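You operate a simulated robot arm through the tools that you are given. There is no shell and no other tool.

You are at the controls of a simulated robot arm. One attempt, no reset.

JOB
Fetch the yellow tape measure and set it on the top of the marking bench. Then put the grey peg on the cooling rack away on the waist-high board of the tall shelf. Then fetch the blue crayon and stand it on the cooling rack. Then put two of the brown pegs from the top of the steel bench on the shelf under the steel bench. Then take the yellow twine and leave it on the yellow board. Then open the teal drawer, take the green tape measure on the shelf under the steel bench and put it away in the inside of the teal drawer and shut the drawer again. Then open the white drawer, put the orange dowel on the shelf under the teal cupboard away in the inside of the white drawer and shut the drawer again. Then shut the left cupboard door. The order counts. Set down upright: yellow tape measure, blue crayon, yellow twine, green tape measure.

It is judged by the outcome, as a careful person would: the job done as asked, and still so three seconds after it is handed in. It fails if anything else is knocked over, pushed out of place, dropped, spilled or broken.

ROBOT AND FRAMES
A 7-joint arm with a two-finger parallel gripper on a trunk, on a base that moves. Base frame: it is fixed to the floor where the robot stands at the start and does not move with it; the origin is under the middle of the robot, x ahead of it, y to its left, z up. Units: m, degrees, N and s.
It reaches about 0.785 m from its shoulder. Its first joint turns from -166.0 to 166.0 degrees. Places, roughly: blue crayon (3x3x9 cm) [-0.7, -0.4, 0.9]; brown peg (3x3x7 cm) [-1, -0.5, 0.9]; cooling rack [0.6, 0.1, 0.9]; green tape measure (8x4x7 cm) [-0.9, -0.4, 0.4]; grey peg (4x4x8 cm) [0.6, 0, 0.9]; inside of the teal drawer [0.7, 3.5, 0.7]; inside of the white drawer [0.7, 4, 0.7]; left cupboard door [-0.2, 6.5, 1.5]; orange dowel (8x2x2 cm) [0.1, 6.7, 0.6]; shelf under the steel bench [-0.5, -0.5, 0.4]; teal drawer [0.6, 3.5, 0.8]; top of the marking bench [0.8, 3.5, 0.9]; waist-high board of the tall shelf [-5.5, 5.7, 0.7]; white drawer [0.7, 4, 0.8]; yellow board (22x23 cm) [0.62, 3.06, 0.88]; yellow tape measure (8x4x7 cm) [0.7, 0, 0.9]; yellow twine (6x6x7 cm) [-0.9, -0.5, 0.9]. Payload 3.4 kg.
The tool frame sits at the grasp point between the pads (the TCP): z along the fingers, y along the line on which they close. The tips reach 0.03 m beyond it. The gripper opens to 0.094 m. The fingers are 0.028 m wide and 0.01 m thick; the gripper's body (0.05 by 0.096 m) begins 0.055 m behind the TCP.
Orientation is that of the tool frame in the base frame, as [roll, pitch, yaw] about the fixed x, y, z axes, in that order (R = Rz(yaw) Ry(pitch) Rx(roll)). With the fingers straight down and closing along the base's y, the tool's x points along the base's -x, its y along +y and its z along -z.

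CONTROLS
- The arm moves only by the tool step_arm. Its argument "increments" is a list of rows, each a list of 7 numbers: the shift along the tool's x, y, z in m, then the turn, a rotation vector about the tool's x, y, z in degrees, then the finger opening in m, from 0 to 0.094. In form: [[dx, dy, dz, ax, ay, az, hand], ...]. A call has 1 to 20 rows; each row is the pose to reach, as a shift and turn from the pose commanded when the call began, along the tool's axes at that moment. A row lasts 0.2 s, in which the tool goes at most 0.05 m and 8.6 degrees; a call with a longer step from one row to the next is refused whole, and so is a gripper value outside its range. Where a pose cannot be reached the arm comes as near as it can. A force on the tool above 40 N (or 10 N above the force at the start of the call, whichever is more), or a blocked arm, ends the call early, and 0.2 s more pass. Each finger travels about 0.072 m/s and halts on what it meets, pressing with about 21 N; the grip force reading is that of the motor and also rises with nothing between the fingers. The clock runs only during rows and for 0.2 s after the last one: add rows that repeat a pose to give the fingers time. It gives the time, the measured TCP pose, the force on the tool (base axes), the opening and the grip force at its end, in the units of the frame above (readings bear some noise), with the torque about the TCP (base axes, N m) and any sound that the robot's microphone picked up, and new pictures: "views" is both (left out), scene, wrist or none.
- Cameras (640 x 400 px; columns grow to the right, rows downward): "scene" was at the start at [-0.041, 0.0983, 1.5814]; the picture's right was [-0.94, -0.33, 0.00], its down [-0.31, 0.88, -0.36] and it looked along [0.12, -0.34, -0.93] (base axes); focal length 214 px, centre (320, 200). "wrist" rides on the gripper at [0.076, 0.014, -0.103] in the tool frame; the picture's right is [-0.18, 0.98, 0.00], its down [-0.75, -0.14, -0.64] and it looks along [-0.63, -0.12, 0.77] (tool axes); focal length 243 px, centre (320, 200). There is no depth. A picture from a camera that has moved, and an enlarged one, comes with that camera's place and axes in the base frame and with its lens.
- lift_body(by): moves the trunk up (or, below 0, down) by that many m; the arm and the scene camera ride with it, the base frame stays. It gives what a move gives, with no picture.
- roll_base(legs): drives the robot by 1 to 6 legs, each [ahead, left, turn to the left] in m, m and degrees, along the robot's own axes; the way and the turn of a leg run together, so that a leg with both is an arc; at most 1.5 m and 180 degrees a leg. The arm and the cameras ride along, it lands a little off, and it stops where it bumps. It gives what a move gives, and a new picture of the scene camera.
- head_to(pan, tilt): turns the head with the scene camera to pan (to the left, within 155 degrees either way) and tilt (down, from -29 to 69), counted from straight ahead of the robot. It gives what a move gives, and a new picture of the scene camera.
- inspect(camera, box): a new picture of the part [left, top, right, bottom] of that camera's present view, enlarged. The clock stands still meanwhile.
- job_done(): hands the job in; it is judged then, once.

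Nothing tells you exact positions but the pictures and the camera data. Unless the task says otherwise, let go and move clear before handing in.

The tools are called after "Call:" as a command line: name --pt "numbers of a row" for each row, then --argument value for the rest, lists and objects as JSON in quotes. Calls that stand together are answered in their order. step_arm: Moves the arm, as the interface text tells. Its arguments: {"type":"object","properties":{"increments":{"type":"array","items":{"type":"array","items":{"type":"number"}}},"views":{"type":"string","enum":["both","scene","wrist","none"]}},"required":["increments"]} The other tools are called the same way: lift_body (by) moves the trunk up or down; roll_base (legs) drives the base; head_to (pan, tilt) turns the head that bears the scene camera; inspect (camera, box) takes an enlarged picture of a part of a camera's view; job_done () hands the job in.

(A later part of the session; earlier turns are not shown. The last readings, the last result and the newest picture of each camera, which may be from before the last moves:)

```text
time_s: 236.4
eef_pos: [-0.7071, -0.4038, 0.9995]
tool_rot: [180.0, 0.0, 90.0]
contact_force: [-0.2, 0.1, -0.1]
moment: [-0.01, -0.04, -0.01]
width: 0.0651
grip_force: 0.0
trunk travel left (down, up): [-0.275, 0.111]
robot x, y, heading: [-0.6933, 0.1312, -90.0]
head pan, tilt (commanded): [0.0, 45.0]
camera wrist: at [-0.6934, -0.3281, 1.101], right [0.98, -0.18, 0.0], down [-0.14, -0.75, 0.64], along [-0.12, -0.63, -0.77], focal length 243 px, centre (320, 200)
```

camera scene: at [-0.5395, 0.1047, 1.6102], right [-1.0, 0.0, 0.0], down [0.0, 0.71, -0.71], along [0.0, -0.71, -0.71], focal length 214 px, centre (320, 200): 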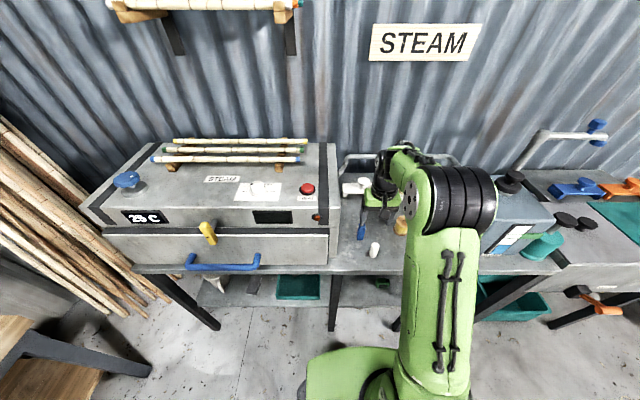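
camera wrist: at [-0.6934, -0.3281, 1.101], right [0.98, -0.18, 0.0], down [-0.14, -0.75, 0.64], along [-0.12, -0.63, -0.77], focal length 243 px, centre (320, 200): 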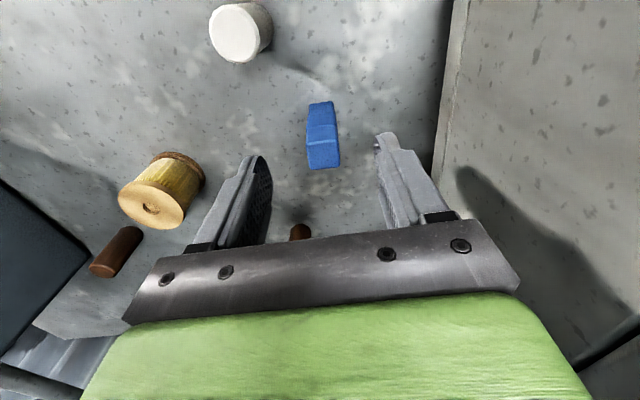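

Aligned. Descending and closing on the crayon.

Call:
step_arm --pt "0 0.001 0.035 0 0 0 0.065" --pt "0 0.001 0.069 0 0 0 0.065" --pt "0 0.001 0.069 0 0 0 0.03" --pt "0 0.001 0.069 0 0 0 0.005" --pt "0 0.001 0.069 0 0 0 0.005" --pt "0 0.001 0.069 0 0 0 0.005" --views "wrist"

```text
time_s: 237.8
eef_pos: [-0.706, -0.4031, 0.9323]
tool_rot: [-179.9, 0.0, 90.1]
contact_force: [0.5, 0.5, 0.5]
moment: [0.01, 0.01, -0.02]
width: 0.0275
grip_force: 20.8
trunk travel left (down, up): [-0.275, 0.111]
robot x, y, heading: [-0.692, 0.1255, -89.9]
head pan, tilt (commanded): [0.0, 45.0]
camera wrist: at [-0.6932, -0.3279, 1.0337], right [0.98, -0.18, 0.0], down [-0.14, -0.75, 0.64], along [-0.12, -0.63, -0.77], focal length 243 px, centre (320, 200)
```

wrist: 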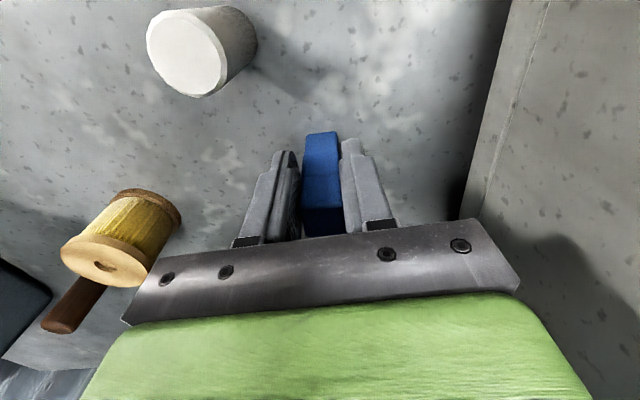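

Crayon gripped (2.75 cm). Lifting and drawing back.

Call:
step_arm --pt "0 0 -0.045 0 0 0 0.005" --pt "0 0 -0.09 0 0 0 0.005" --pt "0 0 -0.13 0 0 0 0.005" --pt "0.04 0 -0.16 0 0 0 0.005" --pt "0.085 0 -0.18 0 0 0 0.005" --pt "0.13 0 -0.2 0 0 0 0.005" --pt "0.175 0 -0.21 0 0 0 0.005" --pt "0.2 0 -0.22 0 0 0 0.005" --views "both"

```text
time_s: 239.6
eef_pos: [-0.7046, -0.2005, 1.153]
tool_rot: [-180.0, 0.1, 90.2]
contact_force: [0.1, 0.1, -0.4]
moment: [-0.03, -0.01, -0.01]
width: 0.0274
grip_force: 21.3
trunk travel left (down, up): [-0.275, 0.111]
robot x, y, heading: [-0.6902, 0.1289, -90.1]
head pan, tilt (commanded): [0.0, 45.0]
camera scene: at [-0.5396, 0.1076, 1.6102], right [-1.0, 0.0, 0.0], down [0.0, 0.71, -0.71], along [0.0, -0.71, -0.71], focal length 214 px, centre (320, 200)
camera wrist: at [-0.6919, -0.1255, 1.2542], right [0.98, -0.18, 0.0], down [-0.14, -0.75, 0.64], along [-0.12, -0.63, -0.77], focal length 243 px, centre (320, 200)
```

scene: 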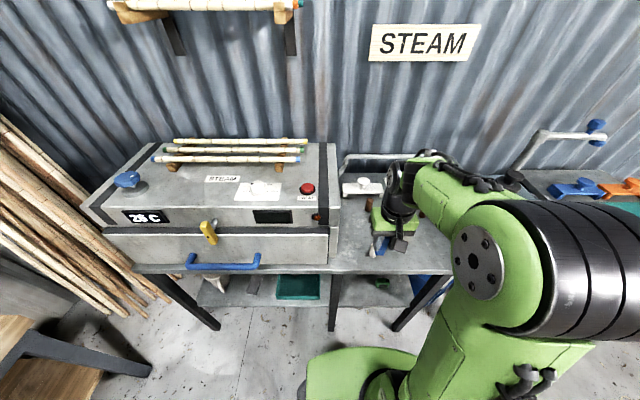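
wrist: 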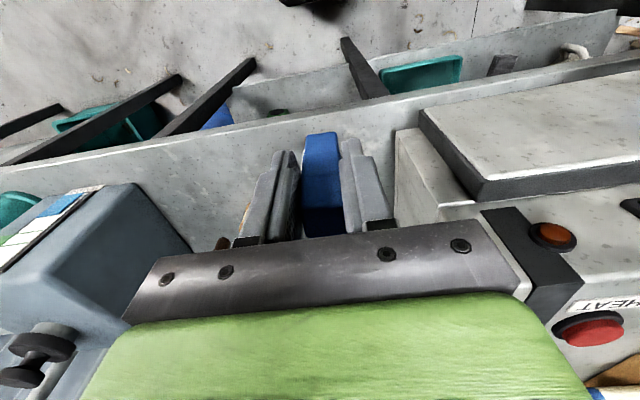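

Holding the crayon. I back up, strafe left, turn to face the rack.

Call:
roll_base --legs '[[-0.2, 0, 0.1], [0, 0.6, 0], [-0.15, 0, 0], [0, 0, 90]]'

Call:
head_to --pan 0 --tilt 52

```text
time_s: 248.9
eef_pos: [0.2303, 0.4621, 1.1518]
tool_rot: [179.9, 0.0, 178.3]
contact_force: [-0.1, -0.1, -0.2]
moment: [0.01, 0.01, -0.01]
width: 0.0273
grip_force: 20.9
trunk travel left (down, up): [-0.275, 0.111]
robot x, y, heading: [-0.1028, 0.4838, -1.8]
head pan, tilt (commanded): [0.0, 45.0]
camera scene: at [-0.0742, 0.6346, 1.6102], right [-0.03, -1.0, 0.0], down [-0.71, 0.02, -0.71], along [0.71, -0.02, -0.71], focal length 214 px, centre (320, 200)
```

scene: 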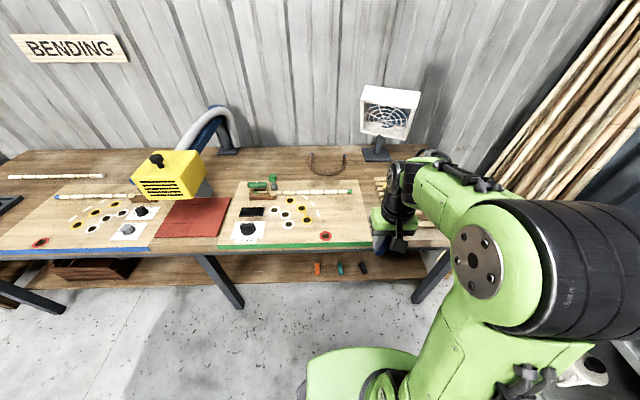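

```text
time_s: 249.6
eef_pos: [0.23, 0.4617, 1.1527]
tool_rot: [-179.9, -0.1, 178.3]
contact_force: [0.1, 0.5, 0.1]
moment: [0.01, 0.03, 0.01]
width: 0.0273
grip_force: 21.2
trunk travel left (down, up): [-0.275, 0.111]
robot x, y, heading: [-0.098, 0.4841, -1.8]
head pan, tilt (commanded): [0.0, 52.0]
camera scene: at [-0.0804, 0.6347, 1.6007], right [-0.03, -1.0, 0.0], down [-0.79, 0.02, -0.62], along [0.62, -0.02, -0.79], focal length 214 px, centre (320, 200)
```

scene: 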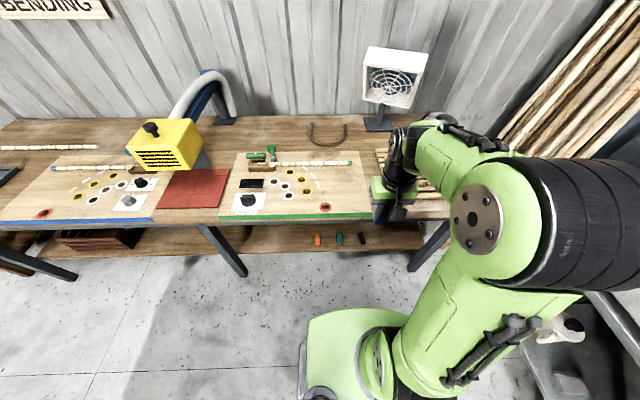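

Now I move right and ahead to stand before the rack.

Call:
roll_base --legs '[[0.0, -0.42, 1.8], [0.13, 0, 0]]'

Call:
inspect --camera "wrist" --box '[0, 0, 640, 400]'

```text
time_s: 253.0
eef_pos: [0.3569, 0.0532, 1.152]
tool_rot: [180.0, -0.1, -179.8]
contact_force: [0.5, -0.6, -1.0]
moment: [-0.01, 0.01, 0.0]
width: 0.0274
grip_force: 21.0
trunk travel left (down, up): [-0.275, 0.111]
robot x, y, heading: [0.0197, 0.0628, 0.1]
head pan, tilt (commanded): [0.0, 52.0]
camera scene: at [0.0408, 0.2162, 1.6006], right [0.0, -1.0, 0.0], down [-0.79, 0.0, -0.61], along [0.61, 0.0, -0.79], focal length 214 px, centre (320, 200)
```

scene: 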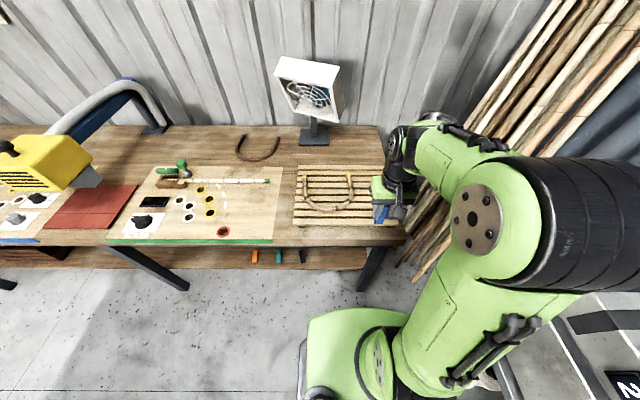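

```text
1.00 times, centred on (320, 200) of wrist (not enlarged: the box is as wide or as high as the picture)
camera zoom: at [0.2787, 0.0665, 1.2537], right [0.18, 0.98, 0.0], down [0.75, -0.14, 0.64], along [0.63, -0.12, -0.77], focal length 243 px, centre (320, 200)
```

zoom: 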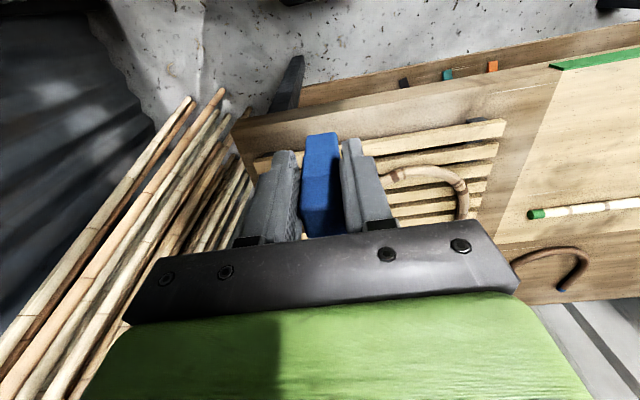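

Call:
inspect --camera "scene" --box '[285, 150, 405, 230]'

Call:
step_arm --pt "-0.04 -0.01 0.01 0 0 0 0.005" --pt "-0.08 -0.02 0.02 0 0 0 0.005" --pt "-0.12 -0.03 0.03 0 0 0 0.005" --pt "-0.16 -0.04 0.04 0 0 0 0.005" --pt "-0.2 -0.05 0.06 0 0 0 0.005" --views "both"

```text
5.00 times, centred on (345, 190) of scene
camera zoom: at [0.0408, 0.2162, 1.6006], right [0.0, -1.0, 0.0], down [-0.79, 0.0, -0.61], along [0.61, 0.0, -0.79], focal length 1072 px, centre (195, 250)
```

zoom: 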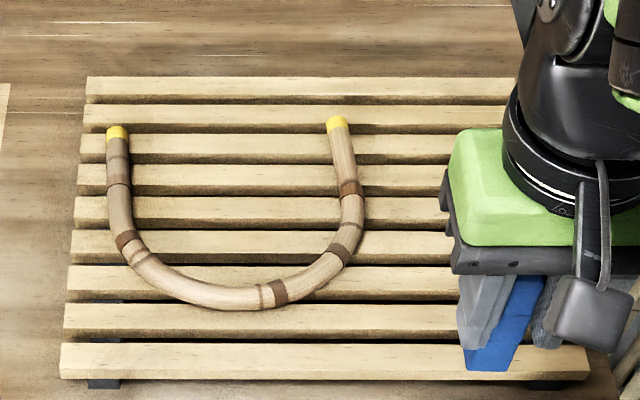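

```text
time_s: 254.2
eef_pos: [0.5556, 0.0059, 1.09]
tool_rot: [179.9, -0.2, -179.7]
contact_force: [0.4, -0.5, 0.2]
moment: [0.02, 0.05, -0.03]
width: 0.0273
grip_force: 21.1
trunk travel left (down, up): [-0.275, 0.111]
robot x, y, heading: [0.0246, 0.0673, 0.1]
head pan, tilt (commanded): [0.0, 52.0]
camera scene: at [0.0416, 0.2156, 1.6007], right [0.0, -1.0, 0.0], down [-0.79, 0.0, -0.61], along [0.61, 0.0, -0.79], focal length 214 px, centre (320, 200)
camera wrist: at [0.4779, 0.0191, 1.1925], right [0.18, 0.98, 0.0], down [0.76, -0.14, 0.64], along [0.63, -0.12, -0.77], focal length 243 px, centre (320, 200)
```

scene: 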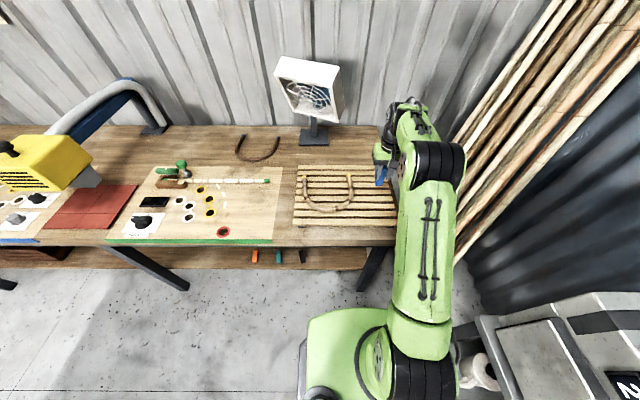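
wrist: 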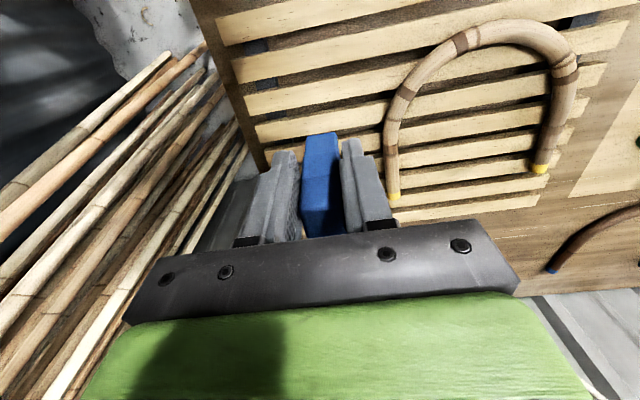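

Above the rack. I zoom to line the crayon up with a slat (the third one, centred near x≈0.576, where the peg stood).

Call:
inspect --camera "wrist" --box '[190, 20, 430, 170]'

```text
2.67 times, centred on (310, 95) of wrist
camera zoom: at [0.4779, 0.0191, 1.1925], right [0.18, 0.98, 0.0], down [0.76, -0.14, 0.64], along [0.63, -0.12, -0.77], focal length 647 px, centre (347, 480)
```

zoom: 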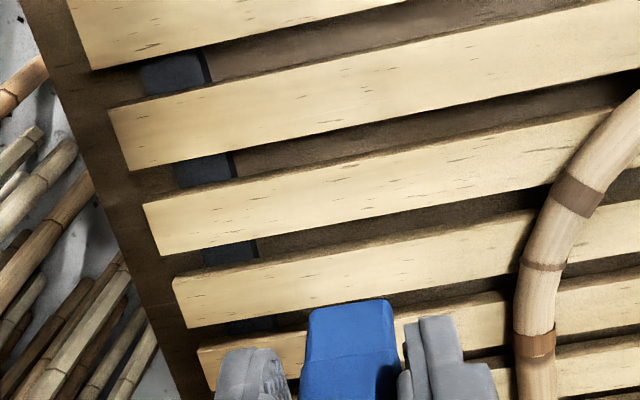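

The rack top is at z≈0.90 and the third slat is centred at x≈0.558; the crayon's centre is about 8 mm ahead of the TCP. I shift slightly back and lower.

Call:
step_arm --pt "0.0055 0 0.04 0 0 0 0.005" --pt "0.0055 0 0.08 0 0 0 0.005" --pt "0.0055 0 0.11 0 0 0 0.005" --pt "0.0055 0 0.113 0 0 0 0.005" --views "both"

Call:
inspect --camera "wrist" --box '[200, 20, 440, 170]'

```text
time_s: 255.2
eef_pos: [0.5493, 0.0041, 0.9791]
tool_rot: [180.0, 0.1, -179.8]
contact_force: [-0.5, -0.5, 0.3]
moment: [-0.02, 0.01, -0.01]
width: 0.0272
grip_force: 21.6
trunk travel left (down, up): [-0.275, 0.111]
robot x, y, heading: [0.0231, 0.0654, -0.1]
head pan, tilt (commanded): [0.0, 52.0]
camera scene: at [0.039, 0.2161, 1.6007], right [0.0, -1.0, 0.0], down [-0.79, 0.0, -0.62], along [0.62, 0.0, -0.79], focal length 214 px, centre (320, 200)
camera wrist: at [0.4718, 0.0184, 1.0814], right [0.18, 0.98, 0.0], down [0.75, -0.14, 0.64], along [0.63, -0.12, -0.77], focal length 243 px, centre (320, 200)
```

scene: 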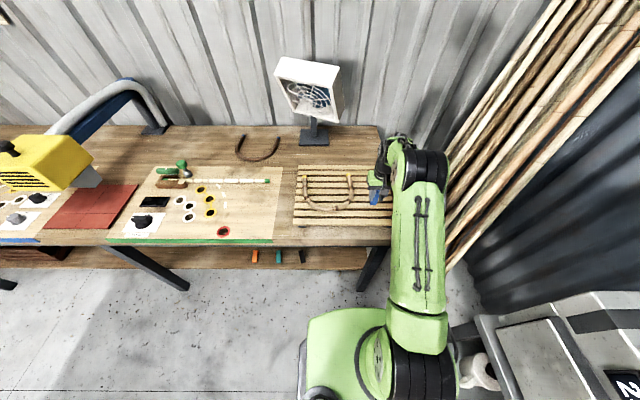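
wrist: 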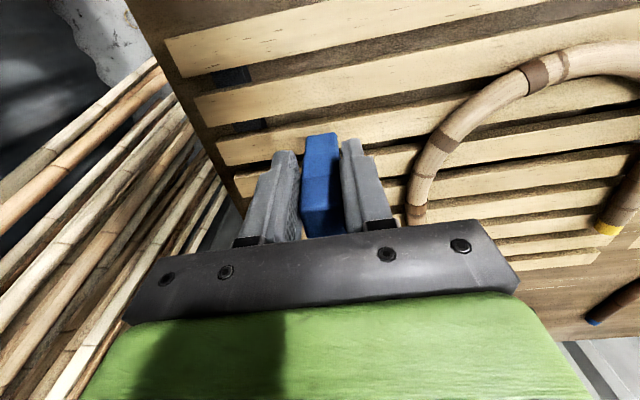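

```text
2.67 times, centred on (320, 95) of wrist
camera zoom: at [0.4718, 0.0184, 1.0814], right [0.18, 0.98, 0.0], down [0.75, -0.14, 0.64], along [0.63, -0.12, -0.77], focal length 647 px, centre (320, 480)
```

zoom: 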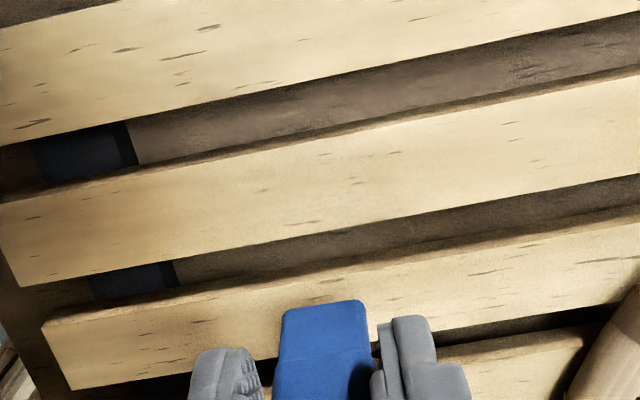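

The crayon is over the slat, only ~4 mm too far forward. I correct and go down gently.

Call:
step_arm --pt "0.0035 0 0.004 0 0 0 0.005" --pt "0.0035 0 0.01 0 0 0 0.005" --pt "0.0035 0 0.013 0 0 0 0.005" --views "none"

Call:
step_arm --pt "0 0 0.002 0 0 0 0.005" --pt "0 0 0.004 0 0 0 0.005" --views "none"

```text
time_s: 256.0
eef_pos: [0.5458, 0.005, 0.9666]
tool_rot: [-180.0, 0.0, -179.8]
contact_force: [-0.3, -0.5, -0.1]
moment: [0.02, -0.04, 0.01]
width: 0.0272
grip_force: 21.1
trunk travel left (down, up): [-0.275, 0.111]
robot x, y, heading: [0.0234, 0.0645, 0.4]
head pan, tilt (commanded): [0.0, 52.0]
```

```text
time_s: 256.6
eef_pos: [0.5456, 0.0044, 0.9623]
tool_rot: [180.0, 0.0, -179.8]
contact_force: [-0.4, 0.5, -1.0]
moment: [-0.01, -0.01, 0.0]
width: 0.0273
grip_force: 20.9
trunk travel left (down, up): [-0.275, 0.111]
robot x, y, heading: [0.0197, 0.0661, 0.5]
head pan, tilt (commanded): [0.0, 52.0]
```

Call:
step_arm --pt "0 0 0.002 0 0 0 0.005" --pt "0 0 0.004 0 0 0 0.005" --views "none"

Call:
step_arm --pt "0 0 0.002 0 0 0 0.005" --pt "0 0 0.003 0 0 0 0.005" --views "wrist"

```text
time_s: 257.2
eef_pos: [0.5456, 0.0035, 0.9584]
tool_rot: [-179.9, 0.3, -179.7]
contact_force: [0.7, 1.5, 15.1]
moment: [0.04, -0.22, 0.02]
width: 0.0275
grip_force: 21.0
trunk travel left (down, up): [-0.275, 0.111]
robot x, y, heading: [0.0221, 0.0657, 0.0]
head pan, tilt (commanded): [0.0, 52.0]
```

```text
time_s: 257.8
eef_pos: [0.5457, 0.0031, 0.9565]
tool_rot: [-179.9, 0.2, -179.7]
contact_force: [1.3, 0.6, 14.6]
moment: [0.0, -0.21, 0.02]
width: 0.0273
grip_force: 21.3
trunk travel left (down, up): [-0.275, 0.111]
robot x, y, heading: [0.0264, 0.0625, 0.3]
head pan, tilt (commanded): [0.0, 52.0]
camera wrist: at [0.468, 0.0179, 1.0578], right [0.18, 0.98, 0.0], down [0.75, -0.14, 0.64], along [0.63, -0.12, -0.77], focal length 243 px, centre (320, 200)
```

wrist: 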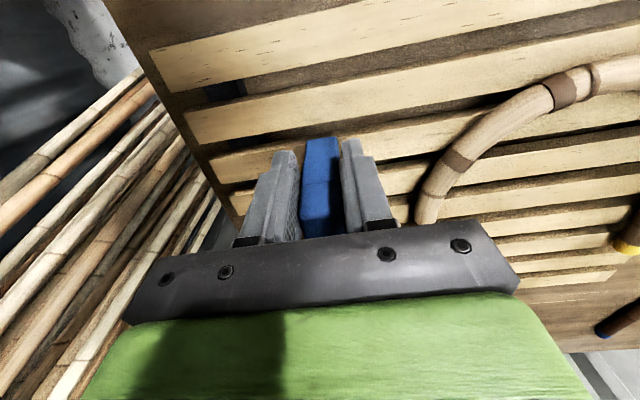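

Contact. I check the base of the crayon before letting go.

Call:
inspect --camera "wrist" --box '[240, 90, 400, 190]'

```text
4.00 times, centred on (320, 140) of wrist
camera zoom: at [0.468, 0.0179, 1.0578], right [0.18, 0.98, 0.0], down [0.75, -0.14, 0.64], along [0.63, -0.12, -0.77], focal length 970 px, centre (320, 440)
```

zoom: 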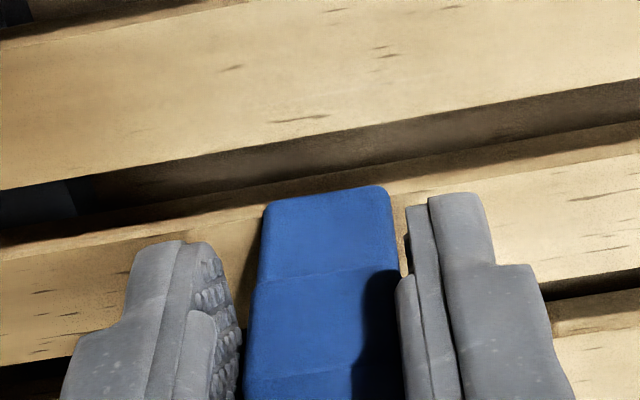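

The base sits on the slat. Releasing.

Call:
step_arm --pt "0 0 -0.0015 0 0 0 0.02" --pt "0 0 -0.0015 0 0 0 0.03" --pt "0 0 -0.0015 0 0 0 0.045" --pt "0 0 -0.0015 0 0 0 0.06" --pt "0 0 -0.0015 0 0 0 0.06" --views "wrist"

```text
time_s: 259.0
eef_pos: [0.547, 0.0033, 0.9564]
tool_rot: [-180.0, 0.0, -179.8]
contact_force: [-0.7, 0.2, 0.0]
moment: [0.01, 0.01, -0.02]
width: 0.0599
grip_force: 0.1
trunk travel left (down, up): [-0.275, 0.111]
robot x, y, heading: [0.0253, 0.0638, 0.1]
head pan, tilt (commanded): [0.0, 52.0]
camera wrist: at [0.4687, 0.0176, 1.0585], right [0.18, 0.98, 0.0], down [0.75, -0.14, 0.64], along [0.63, -0.12, -0.77], focal length 243 px, centre (320, 200)
```

wrist: 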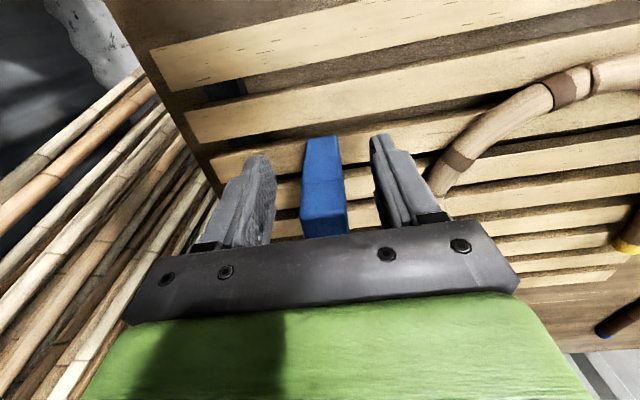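

It stands. I lift straight up and retract.

Call:
step_arm --pt "0 0 -0.045 0 0 0 0.06" --pt "0 0 -0.09 0 0 0 0.06" --pt "0 0 -0.125 0 0 0 0.06" --pt "0.04 0 -0.15 0 0 0 0.06" --pt "0.085 0 -0.17 0 0 0 0.06" --pt "0.13 0 -0.185 0 0 0 0.06" --pt "0.175 0 -0.195 0 0 0 0.06" --pt "0.2 0 -0.195 0 0 0 0.06" --views "both"

```text
time_s: 260.8
eef_pos: [0.3449, 0.0024, 1.1521]
tool_rot: [179.9, 0.0, -179.8]
contact_force: [0.4, 0.3, 0.5]
moment: [-0.01, 0.01, -0.03]
width: 0.06
grip_force: 0.1
trunk travel left (down, up): [-0.275, 0.111]
robot x, y, heading: [0.0235, 0.0664, 0.0]
head pan, tilt (commanded): [0.0, 52.0]
camera scene: at [0.0386, 0.2161, 1.6007], right [0.0, -1.0, 0.0], down [-0.79, 0.0, -0.62], along [0.62, 0.0, -0.79], focal length 214 px, centre (320, 200)
camera wrist: at [0.2677, 0.0158, 1.2542], right [0.18, 0.98, 0.0], down [0.75, -0.14, 0.64], along [0.63, -0.12, -0.77], focal length 243 px, centre (320, 200)
```

scene: 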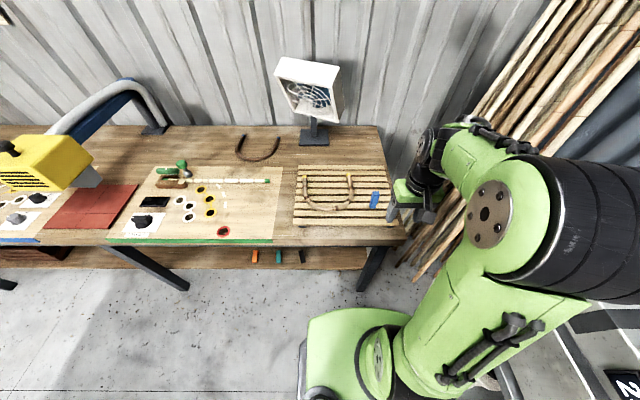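
wrist: 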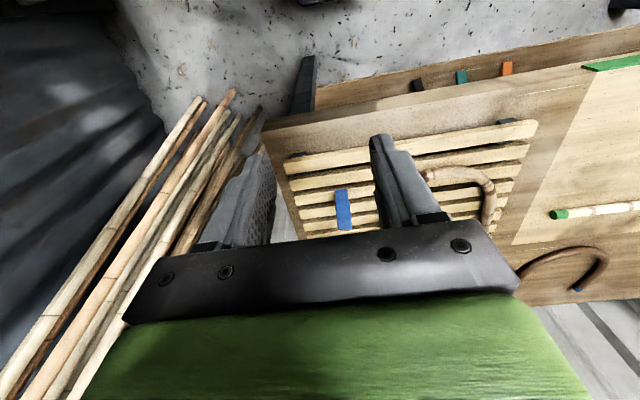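

The crayon stands on the rack. Next the brown pegs: for a forward-tilted grip I'd like the wrist camera on the upper side, so I test turning the tool half-way round here in free space.

Call:
step_arm --pt "0 0 0 0 0 -8 0.06" --pt "0 0 0 0 0 -16 0.06" --pt "0 0 0 0 0 -24 0.06" --pt "0 0 0 0 0 -32 0.06" --pt "0 0 0 0 0 -40 0.06" --pt "0 0 0 0 0 -48 0.06" --pt "0 0 0 0 0 -56 0.06" --pt "0 0 0 0 0 -64 0.06" --pt "0 0 0 0 0 -72 0.06" --pt "0 0 0 0 0 -80 0.06" --pt "0 0 0 0 0 -88 0.06" --pt "0 0 0 0 0 -90 0.06" --views "none"

Call:
step_arm --pt "0 0 0 0 0 -8 0.06" --pt "0 0 0 0 0 -16 0.06" --pt "0 0 0 0 0 -24 0.06" --pt "0 0 0 0 0 -32 0.06" --pt "0 0 0 0 0 -40 0.06" --pt "0 0 0 0 0 -48 0.06" --pt "0 0 0 0 0 -56 0.06" --pt "0 0 0 0 0 -64 0.06" --pt "0 0 0 0 0 -72 0.06" --pt "0 0 0 0 0 -80 0.06" --pt "0 0 0 0 0 -88 0.06" --pt "0 0 0 0 0 -90 0.06" --views "both"

```text
time_s: 263.4
eef_pos: [0.3457, 0.0017, 1.1518]
tool_rot: [-180.0, 0.0, -89.6]
contact_force: [0.3, -0.4, 1.0]
moment: [0.01, 0.03, -0.02]
width: 0.0598
grip_force: 0.0
trunk travel left (down, up): [-0.275, 0.111]
robot x, y, heading: [0.0271, 0.062, -0.1]
head pan, tilt (commanded): [0.0, 52.0]
```

```text
time_s: 266.0
eef_pos: [0.3429, 0.0022, 1.1541]
tool_rot: [-179.8, -0.2, 0.2]
contact_force: [-0.9, -0.5, 0.8]
moment: [0.04, -0.05, 0.01]
width: 0.06
grip_force: 0.1
out of reach, approached as far as the arm can: row 10, 12
trunk travel left (down, up): [-0.275, 0.111]
robot x, y, heading: [0.028, 0.0648, 0.0]
head pan, tilt (commanded): [0.0, 52.0]
camera scene: at [0.0331, 0.211, 1.6013], right [0.0, -1.0, 0.0], down [-0.79, 0.0, -0.62], along [0.62, 0.0, -0.79], focal length 214 px, centre (320, 200)
camera wrist: at [0.418, -0.0131, 1.2567], right [-0.18, -0.98, 0.0], down [-0.76, 0.14, 0.64], along [-0.63, 0.12, -0.77], focal length 243 px, centre (320, 200)
```

scene: 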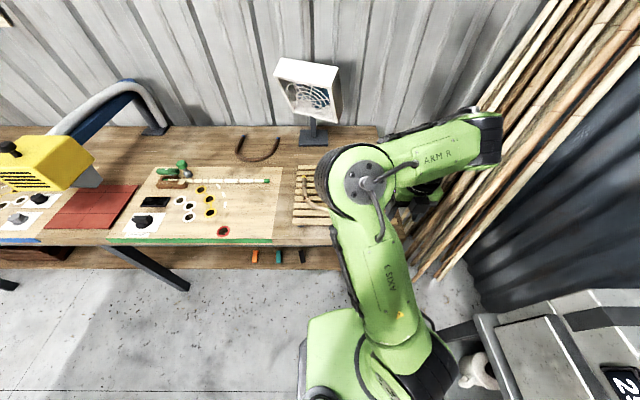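
wrist: 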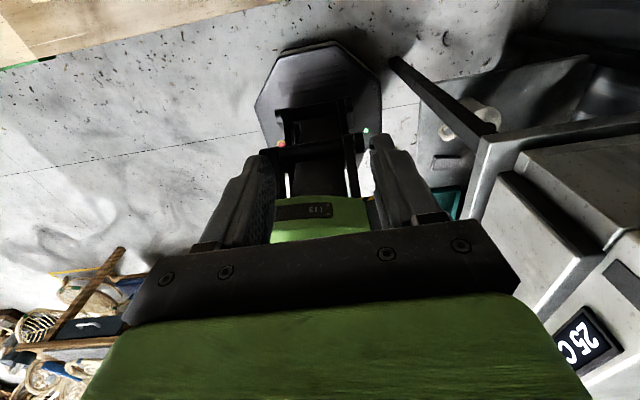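

It reaches, though near a limit with the elbow swung over. I test the 45° forward tilt from this posture.

Call:
step_arm --pt "0.01 0 0 0 8 0 0.06" --pt "0.02 0 0 0 16 0 0.06" --pt "0.03 0 0 0 24 0 0.06" --pt "0.04 0 0.01 0 32 0 0.06" --pt "0.05 0 0.02 0 40 0 0.06" --pt "0.06 0 0.03 0 45 0 0.06" --views "both"

```text
time_s: 267.4
eef_pos: [0.4831, 0.0636, 1.1645]
tool_rot: [-179.9, -43.5, -0.4]
contact_force: [0.8, -1.2, -2.0]
moment: [0.08, 0.0, 0.04]
width: 0.0598
grip_force: 0.1
out of reach, approached as far as the arm can: row 1, 2, 3, 4, 5, 6
trunk travel left (down, up): [-0.275, 0.111]
robot x, y, heading: [0.0261, 0.0647, 0.2]
head pan, tilt (commanded): [0.0, 52.0]
camera scene: at [0.044, 0.213, 1.6009], right [0.0, -1.0, 0.0], down [-0.79, 0.0, -0.61], along [0.61, 0.0, -0.79], focal length 214 px, centre (320, 200)
camera wrist: at [0.467, 0.0487, 1.2907], right [-0.14, -0.98, -0.13], down [-0.99, 0.15, -0.05], along [0.07, 0.12, -0.99], focal length 243 px, centre (320, 200)
```

scene: 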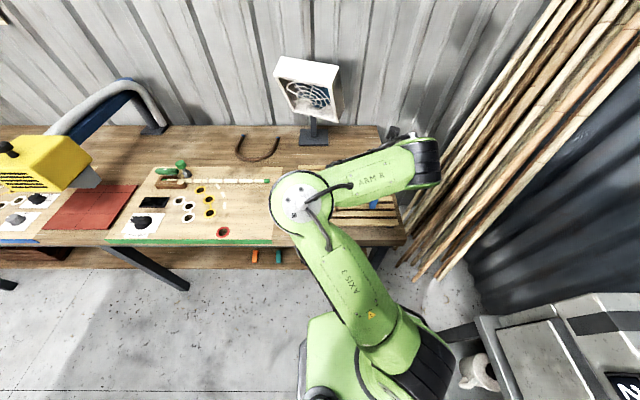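
wrist: 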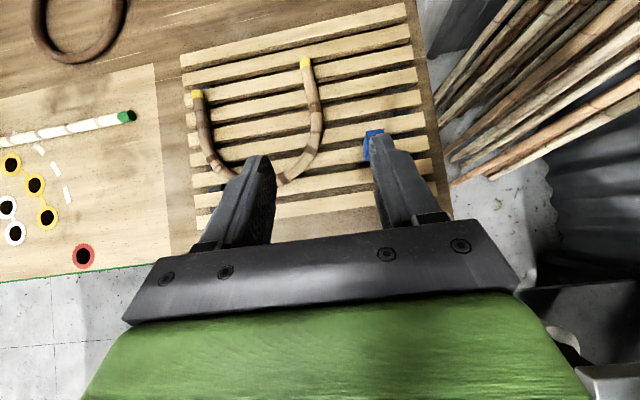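

This posture is at its limits, so I'll keep the normal one (camera on the lower side). I undo the tilt and turn back.

Call:
step_arm --pt "-0.0155 0.01 -0.0155 0 -7.5 0 0.06" --pt "-0.031 0.02 -0.031 0 -15 0 0.06" --pt "-0.0465 0.03 -0.0465 0 -22.5 0 0.06" --pt "-0.062 0.04 -0.062 0 -30 0 0.06" --pt "-0.0775 0.05 -0.0775 0 -37.5 0 0.06" --pt "-0.092 0.06 -0.092 0 -43.5 0 0.06" --views "none"

Call:
step_arm --pt "0 0 0 0 0 8 0.06" --pt "0 0 0 0 0 16 0.06" --pt "0 0 0 0 0 24 0.06" --pt "0 0 0 0 0 32 0.06" --pt "0 0 0 0 0 40 0.06" --pt "0 0 0 0 0 48 0.06" --pt "0 0 0 0 0 56 0.06" --pt "0 0 0 0 0 64 0.06" --pt "0 0 0 0 0 72 0.06" --pt "0 0 0 0 0 80 0.06" --pt "0 0 0 0 0 88 0.06" --pt "0 0 0 0 0 96 0.06" --pt "0 0 0 0 0 104 0.06" --pt "0 0 0 0 0 112 0.06" --pt "0 0 0 0 0 120 0.06" --pt "0 0 0 0 0 128 0.06" --pt "0 0 0 0 0 136 0.06" --pt "0 0 0 0 0 144 0.06" --pt "0 0 0 0 0 152 0.06" --pt "0 0 0 0 0 160 0.06" --views "scene"

```text
time_s: 268.8
eef_pos: [0.3497, 0.0087, 1.1698]
tool_rot: [-180.0, -1.4, 0.2]
contact_force: [-0.3, -0.2, -0.1]
moment: [-0.01, 0.0, 0.03]
width: 0.0601
grip_force: 0.0
out of reach, approached as far as the arm can: row 1
trunk travel left (down, up): [-0.275, 0.111]
robot x, y, heading: [0.0264, 0.0678, 0.1]
head pan, tilt (commanded): [0.0, 52.0]
```

```text
time_s: 273.0
eef_pos: [0.3493, 0.0076, 1.17]
tool_rot: [-179.5, 1.5, -159.9]
contact_force: [-1.0, -0.2, 0.4]
moment: [0.01, -0.02, -0.03]
width: 0.0602
grip_force: 0.0
trunk travel left (down, up): [-0.275, 0.111]
robot x, y, heading: [0.0244, 0.0654, -0.0]
head pan, tilt (commanded): [0.0, 52.0]
camera scene: at [0.039, 0.2161, 1.6007], right [0.0, -1.0, 0.0], down [-0.79, 0.0, -0.62], along [0.62, 0.0, -0.79], focal length 214 px, centre (320, 200)
```

scene: 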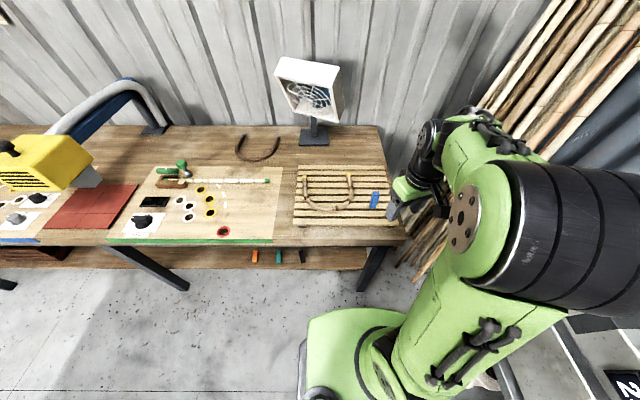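

Call:
step_arm --pt "0 0 0 0 0 8 0.06" --pt "0 0 0 0 0 16 0.06" --pt "0 0 0 0 0 20 0.06" --views "none"

Call:
step_arm --pt "0 0 0 0 1.4 0 0.06" --pt "0 0 0 0 1.4 0 0.06" --views "none"

```text
time_s: 273.8
eef_pos: [0.349, 0.0086, 1.1699]
tool_rot: [-179.9, 1.4, 179.9]
contact_force: [-0.6, 0.2, 0.6]
moment: [0.0, 0.02, -0.01]
width: 0.0602
grip_force: 0.1
trunk travel left (down, up): [-0.275, 0.111]
robot x, y, heading: [0.0261, 0.0639, 0.3]
head pan, tilt (commanded): [0.0, 52.0]
```

```text
time_s: 274.4
eef_pos: [0.3498, 0.0079, 1.1695]
tool_rot: [-180.0, 0.1, -179.7]
contact_force: [-0.1, -0.9, 0.4]
moment: [0.02, 0.02, 0.06]
width: 0.0601
grip_force: 0.1
trunk travel left (down, up): [-0.275, 0.111]
robot x, y, heading: [0.0244, 0.0617, -0.0]
head pan, tilt (commanded): [0.0, 52.0]
```

Tool is upright again. Driving back in front of the steel bench.

Call:
roll_base --legs '[[-0.13, 0, 0], [0, 0.4, 0], [0, 0, -90], [0.15, 0, 0], [0, -0.65, 0]]'

Call:
head_to --pan 0 --tilt 45

```text
time_s: 285.9
eef_pos: [-0.8252, -0.0132, 1.1694]
tool_rot: [180.0, 0.1, 90.7]
contact_force: [0.6, -0.2, -0.3]
moment: [0.01, -0.02, 0.0]
width: 0.0599
grip_force: 0.1
trunk travel left (down, up): [-0.275, 0.111]
robot x, y, heading: [-0.772, 0.3081, -89.6]
head pan, tilt (commanded): [0.0, 52.0]
camera scene: at [-0.6192, 0.2987, 1.6007], right [-1.0, -0.01, 0.0], down [-0.01, 0.79, -0.62], along [0.01, -0.62, -0.79], focal length 214 px, centre (320, 200)
```

scene: 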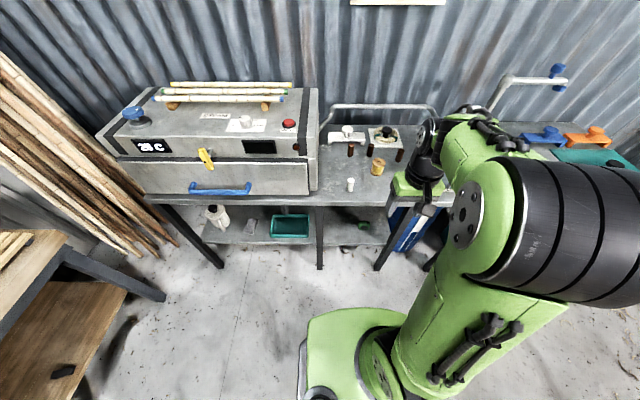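

```text
time_s: 286.6
eef_pos: [-0.8251, -0.014, 1.1694]
tool_rot: [180.0, 0.1, 90.7]
contact_force: [0.6, 0.3, 0.3]
moment: [-0.02, -0.03, 0.05]
width: 0.0602
grip_force: 0.1
trunk travel left (down, up): [-0.275, 0.111]
robot x, y, heading: [-0.7726, 0.3153, -89.3]
head pan, tilt (commanded): [0.0, 45.0]
camera scene: at [-0.6183, 0.2925, 1.6102], right [-1.0, -0.01, 0.0], down [-0.01, 0.71, -0.71], along [0.01, -0.71, -0.71], focal length 214 px, centre (320, 200)
```

scene: 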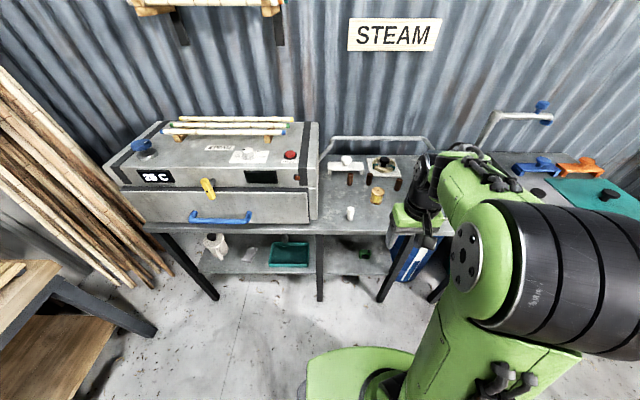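

Call:
inspect --camera "scene" --box '[310, 130, 430, 205]'

Call:
inspect --camera "scene" --box '[230, 220, 400, 310]'

```text
5.33 times, centred on (370, 168) of scene
camera zoom: at [-0.6183, 0.2925, 1.6102], right [-1.0, -0.01, 0.0], down [-0.01, 0.71, -0.71], along [0.01, -0.71, -0.71], focal length 1144 px, centre (53, 373)
```

zoom: 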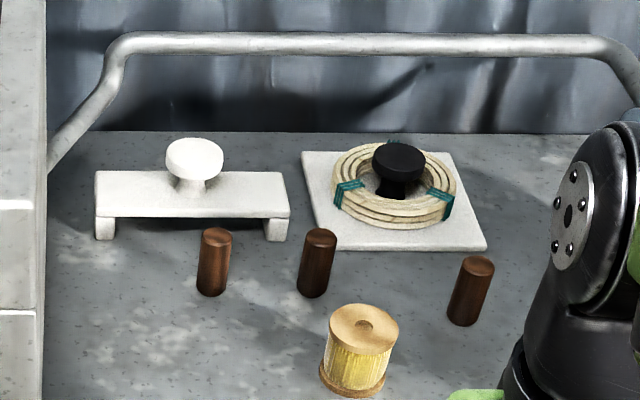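

```text
3.76 times, centred on (315, 265) of scene
camera zoom: at [-0.6183, 0.2925, 1.6102], right [-1.0, -0.01, 0.0], down [-0.01, 0.71, -0.71], along [0.01, -0.71, -0.71], focal length 807 px, centre (339, -45)
```

zoom: 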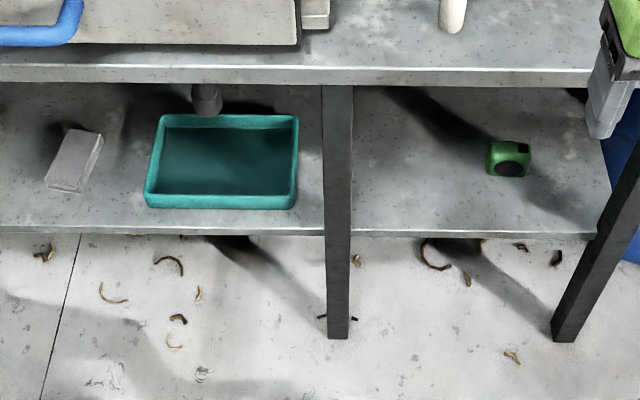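

Brown peg 1 is at about (-0.762, -0.557). I shift the base a little left and nearer, then tilt the hand 45° while extending.

Call:
roll_base --legs '[[0.2, 0.06, -0.5]]'

Call:
step_arm --pt "-0.022 0 0.012 0 -7.5 0 0.06" --pt "-0.044 0 0.024 0 -15 0 0.06" --pt "-0.066 0 0.036 0 -22.5 0 0.06" --pt "-0.088 0 0.048 0 -30 0 0.06" --pt "-0.11 0 0.06 0 -37.5 0 0.06" --pt "-0.132 0 0.072 0 -45 0 0.06" --views "both"

```text
time_s: 288.2
eef_pos: [-0.7639, -0.2115, 1.1689]
tool_rot: [180.0, 0.0, 90.4]
contact_force: [0.1, -0.7, 0.5]
moment: [0.03, 0.03, 0.0]
width: 0.0601
grip_force: 0.1
trunk travel left (down, up): [-0.275, 0.111]
robot x, y, heading: [-0.7075, 0.1184, -89.8]
head pan, tilt (commanded): [0.0, 45.0]
camera scene: at [-0.5556, 0.0932, 1.6102], right [-1.0, -0.01, 0.0], down [0.0, 0.71, -0.71], along [0.0, -0.71, -0.71], focal length 214 px, centre (320, 200)
```

scene: 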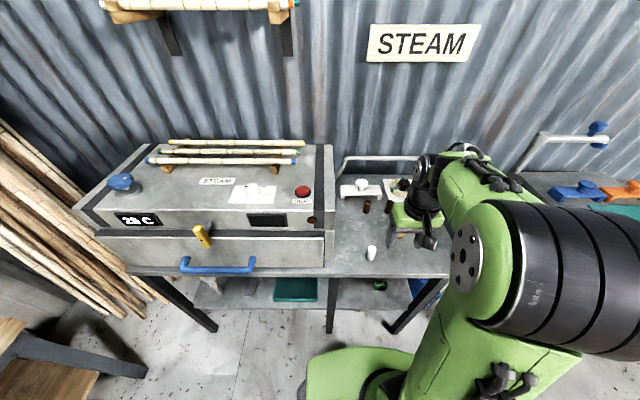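

```text
time_s: 289.6
eef_pos: [-0.7627, -0.3439, 1.0972]
tool_rot: [180.0, 45.0, 90.3]
contact_force: [0.7, -1.3, 0.1]
moment: [0.02, 0.02, 0.03]
width: 0.0597
grip_force: 0.1
trunk travel left (down, up): [-0.275, 0.111]
robot x, y, heading: [-0.7116, 0.1151, -89.6]
head pan, tilt (commanded): [0.0, 45.0]
camera scene: at [-0.5562, 0.0933, 1.6102], right [-1.0, -0.01, 0.0], down [0.0, 0.71, -0.71], along [0.0, -0.71, -0.71], focal length 214 px, centre (320, 200)
camera wrist: at [-0.7502, -0.218, 1.1154], right [0.98, -0.12, 0.13], down [-0.14, -0.08, 0.99], along [-0.11, -0.99, -0.09], focal length 243 px, centre (320, 200)
```

scene: 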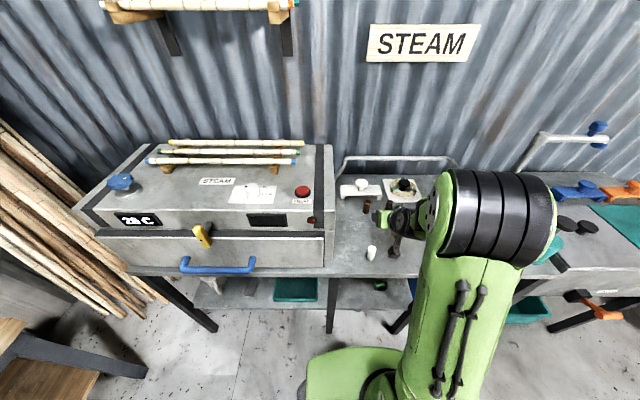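
wrist: 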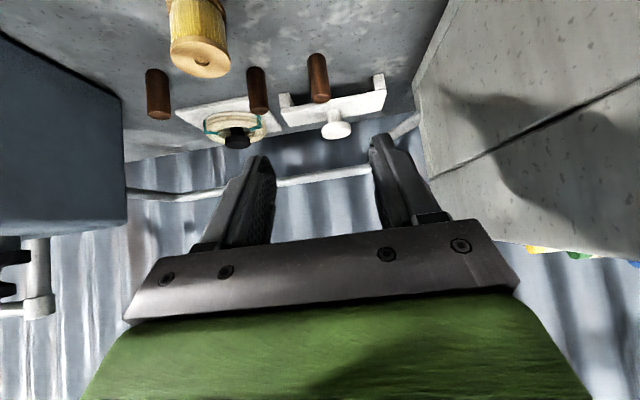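

Peg 1 is at about (-0.766, -0.551). I move above it, keeping high over the white marker.

Call:
step_arm --pt "-0.02 -0.001 0.039 0 0 0 0.06" --pt "-0.04 -0.001 0.078 0 0 0 0.06" --pt "-0.059 -0.002 0.116 0 0 0 0.06" --pt "-0.079 -0.003 0.155 0 0 0 0.06" --pt "-0.099 -0.003 0.194 0 0 0 0.06" --views "both"

```text
time_s: 290.8
eef_pos: [-0.7654, -0.5489, 1.0286]
tool_rot: [179.9, 45.0, 90.4]
contact_force: [0.6, -0.1, 0.0]
moment: [0.06, 0.03, 0.0]
width: 0.06
grip_force: 0.0
trunk travel left (down, up): [-0.275, 0.111]
robot x, y, heading: [-0.7087, 0.1165, -89.6]
head pan, tilt (commanded): [0.0, 45.0]
camera scene: at [-0.5562, 0.0926, 1.6102], right [-1.0, -0.01, 0.0], down [0.0, 0.71, -0.71], along [0.0, -0.71, -0.71], focal length 214 px, centre (320, 200)
camera wrist: at [-0.7525, -0.4224, 1.0482], right [0.98, -0.12, 0.13], down [-0.14, -0.08, 0.99], along [-0.11, -0.99, -0.1], focal length 243 px, centre (320, 200)
```

scene: 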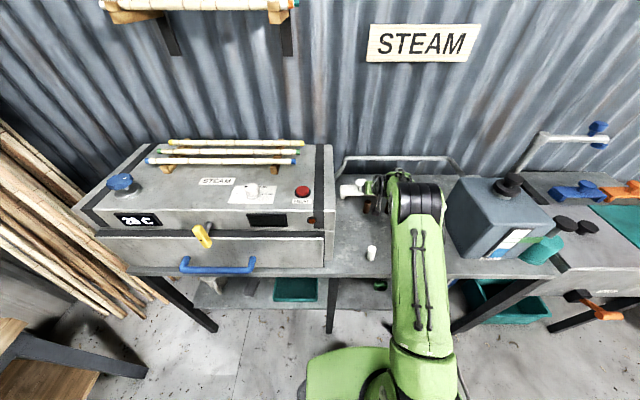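
wrist: 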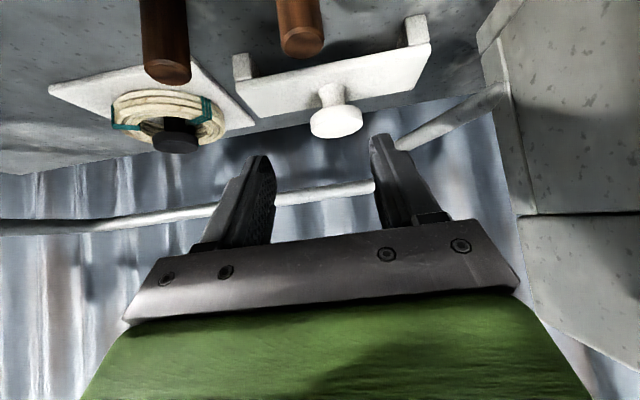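

Lined up. Lowering vertically around the peg and closing.

Call:
step_arm --pt "0.025 0 0.027 0 0 0 0.06" --pt "0.05 0 0.054 0 0 0 0.06" --pt "0.0754 0 0.081 0 0 0 0.06" --pt "0.0754 0 0.081 0 0 0 0.06" --views "wrist"

```text
time_s: 291.8
eef_pos: [-0.7638, -0.5518, 0.9203]
tool_rot: [179.9, 45.1, 90.3]
contact_force: [-0.5, -0.1, -0.4]
moment: [-0.03, -0.01, 0.0]
width: 0.0602
grip_force: 0.0
trunk travel left (down, up): [-0.275, 0.111]
robot x, y, heading: [-0.7093, 0.1153, -89.5]
head pan, tilt (commanded): [0.0, 45.0]
camera wrist: at [-0.7515, -0.4257, 0.9388], right [0.98, -0.12, 0.13], down [-0.14, -0.08, 0.99], along [-0.11, -0.99, -0.09], focal length 243 px, centre (320, 200)
```

wrist: 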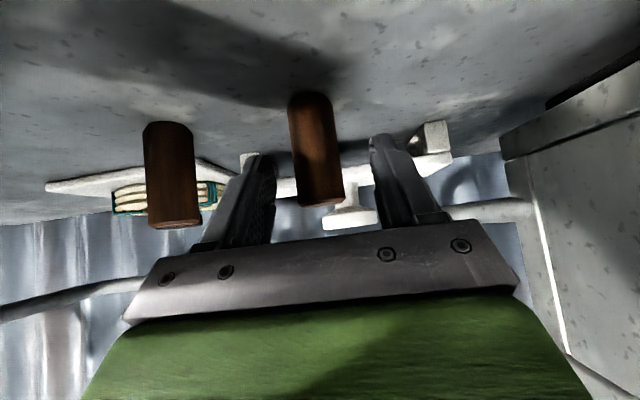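

Call:
step_arm --pt "0.005 0 0.005 0 0 0 0.06" --pt "0.005 0 0.005 0 0 0 0.03" --pt "0.005 0 0.005 0 0 0 0.005" --pt "0.005 0 0.005 0 0 0 0.005" --pt "0.005 0 0.005 0 0 0 0.005" --views "wrist"

```text
time_s: 293.0
eef_pos: [-0.7639, -0.5528, 0.9134]
tool_rot: [180.0, 45.1, 90.4]
contact_force: [0.3, 0.1, -0.4]
moment: [0.02, -0.01, 0.02]
width: 0.0281
grip_force: 20.5
trunk travel left (down, up): [-0.275, 0.111]
robot x, y, heading: [-0.7096, 0.1143, -89.6]
head pan, tilt (commanded): [0.0, 45.0]
camera wrist: at [-0.7515, -0.427, 0.9319], right [0.98, -0.12, 0.13], down [-0.14, -0.08, 0.99], along [-0.11, -0.99, -0.09], focal length 243 px, centre (320, 200)
```

wrist: 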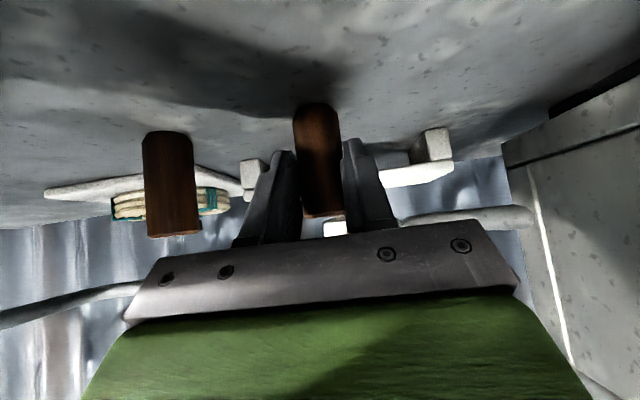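

Call:
inspect --camera "wrist" --box '[220, 80, 420, 250]'

```text
2.35 times, centred on (320, 165) of wrist
camera zoom: at [-0.7515, -0.427, 0.9319], right [0.98, -0.12, 0.13], down [-0.14, -0.08, 0.99], along [-0.11, -0.99, -0.09], focal length 571 px, centre (320, 282)
```

zoom: 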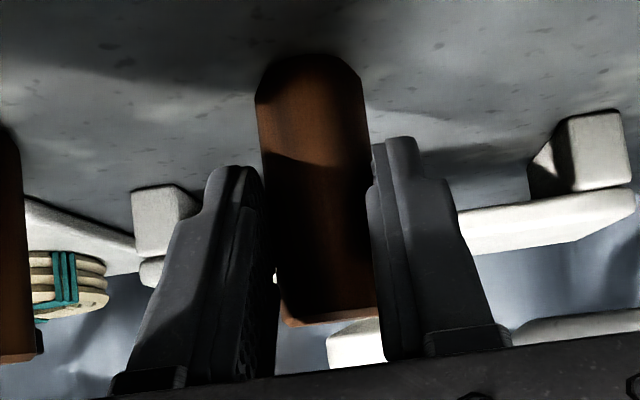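

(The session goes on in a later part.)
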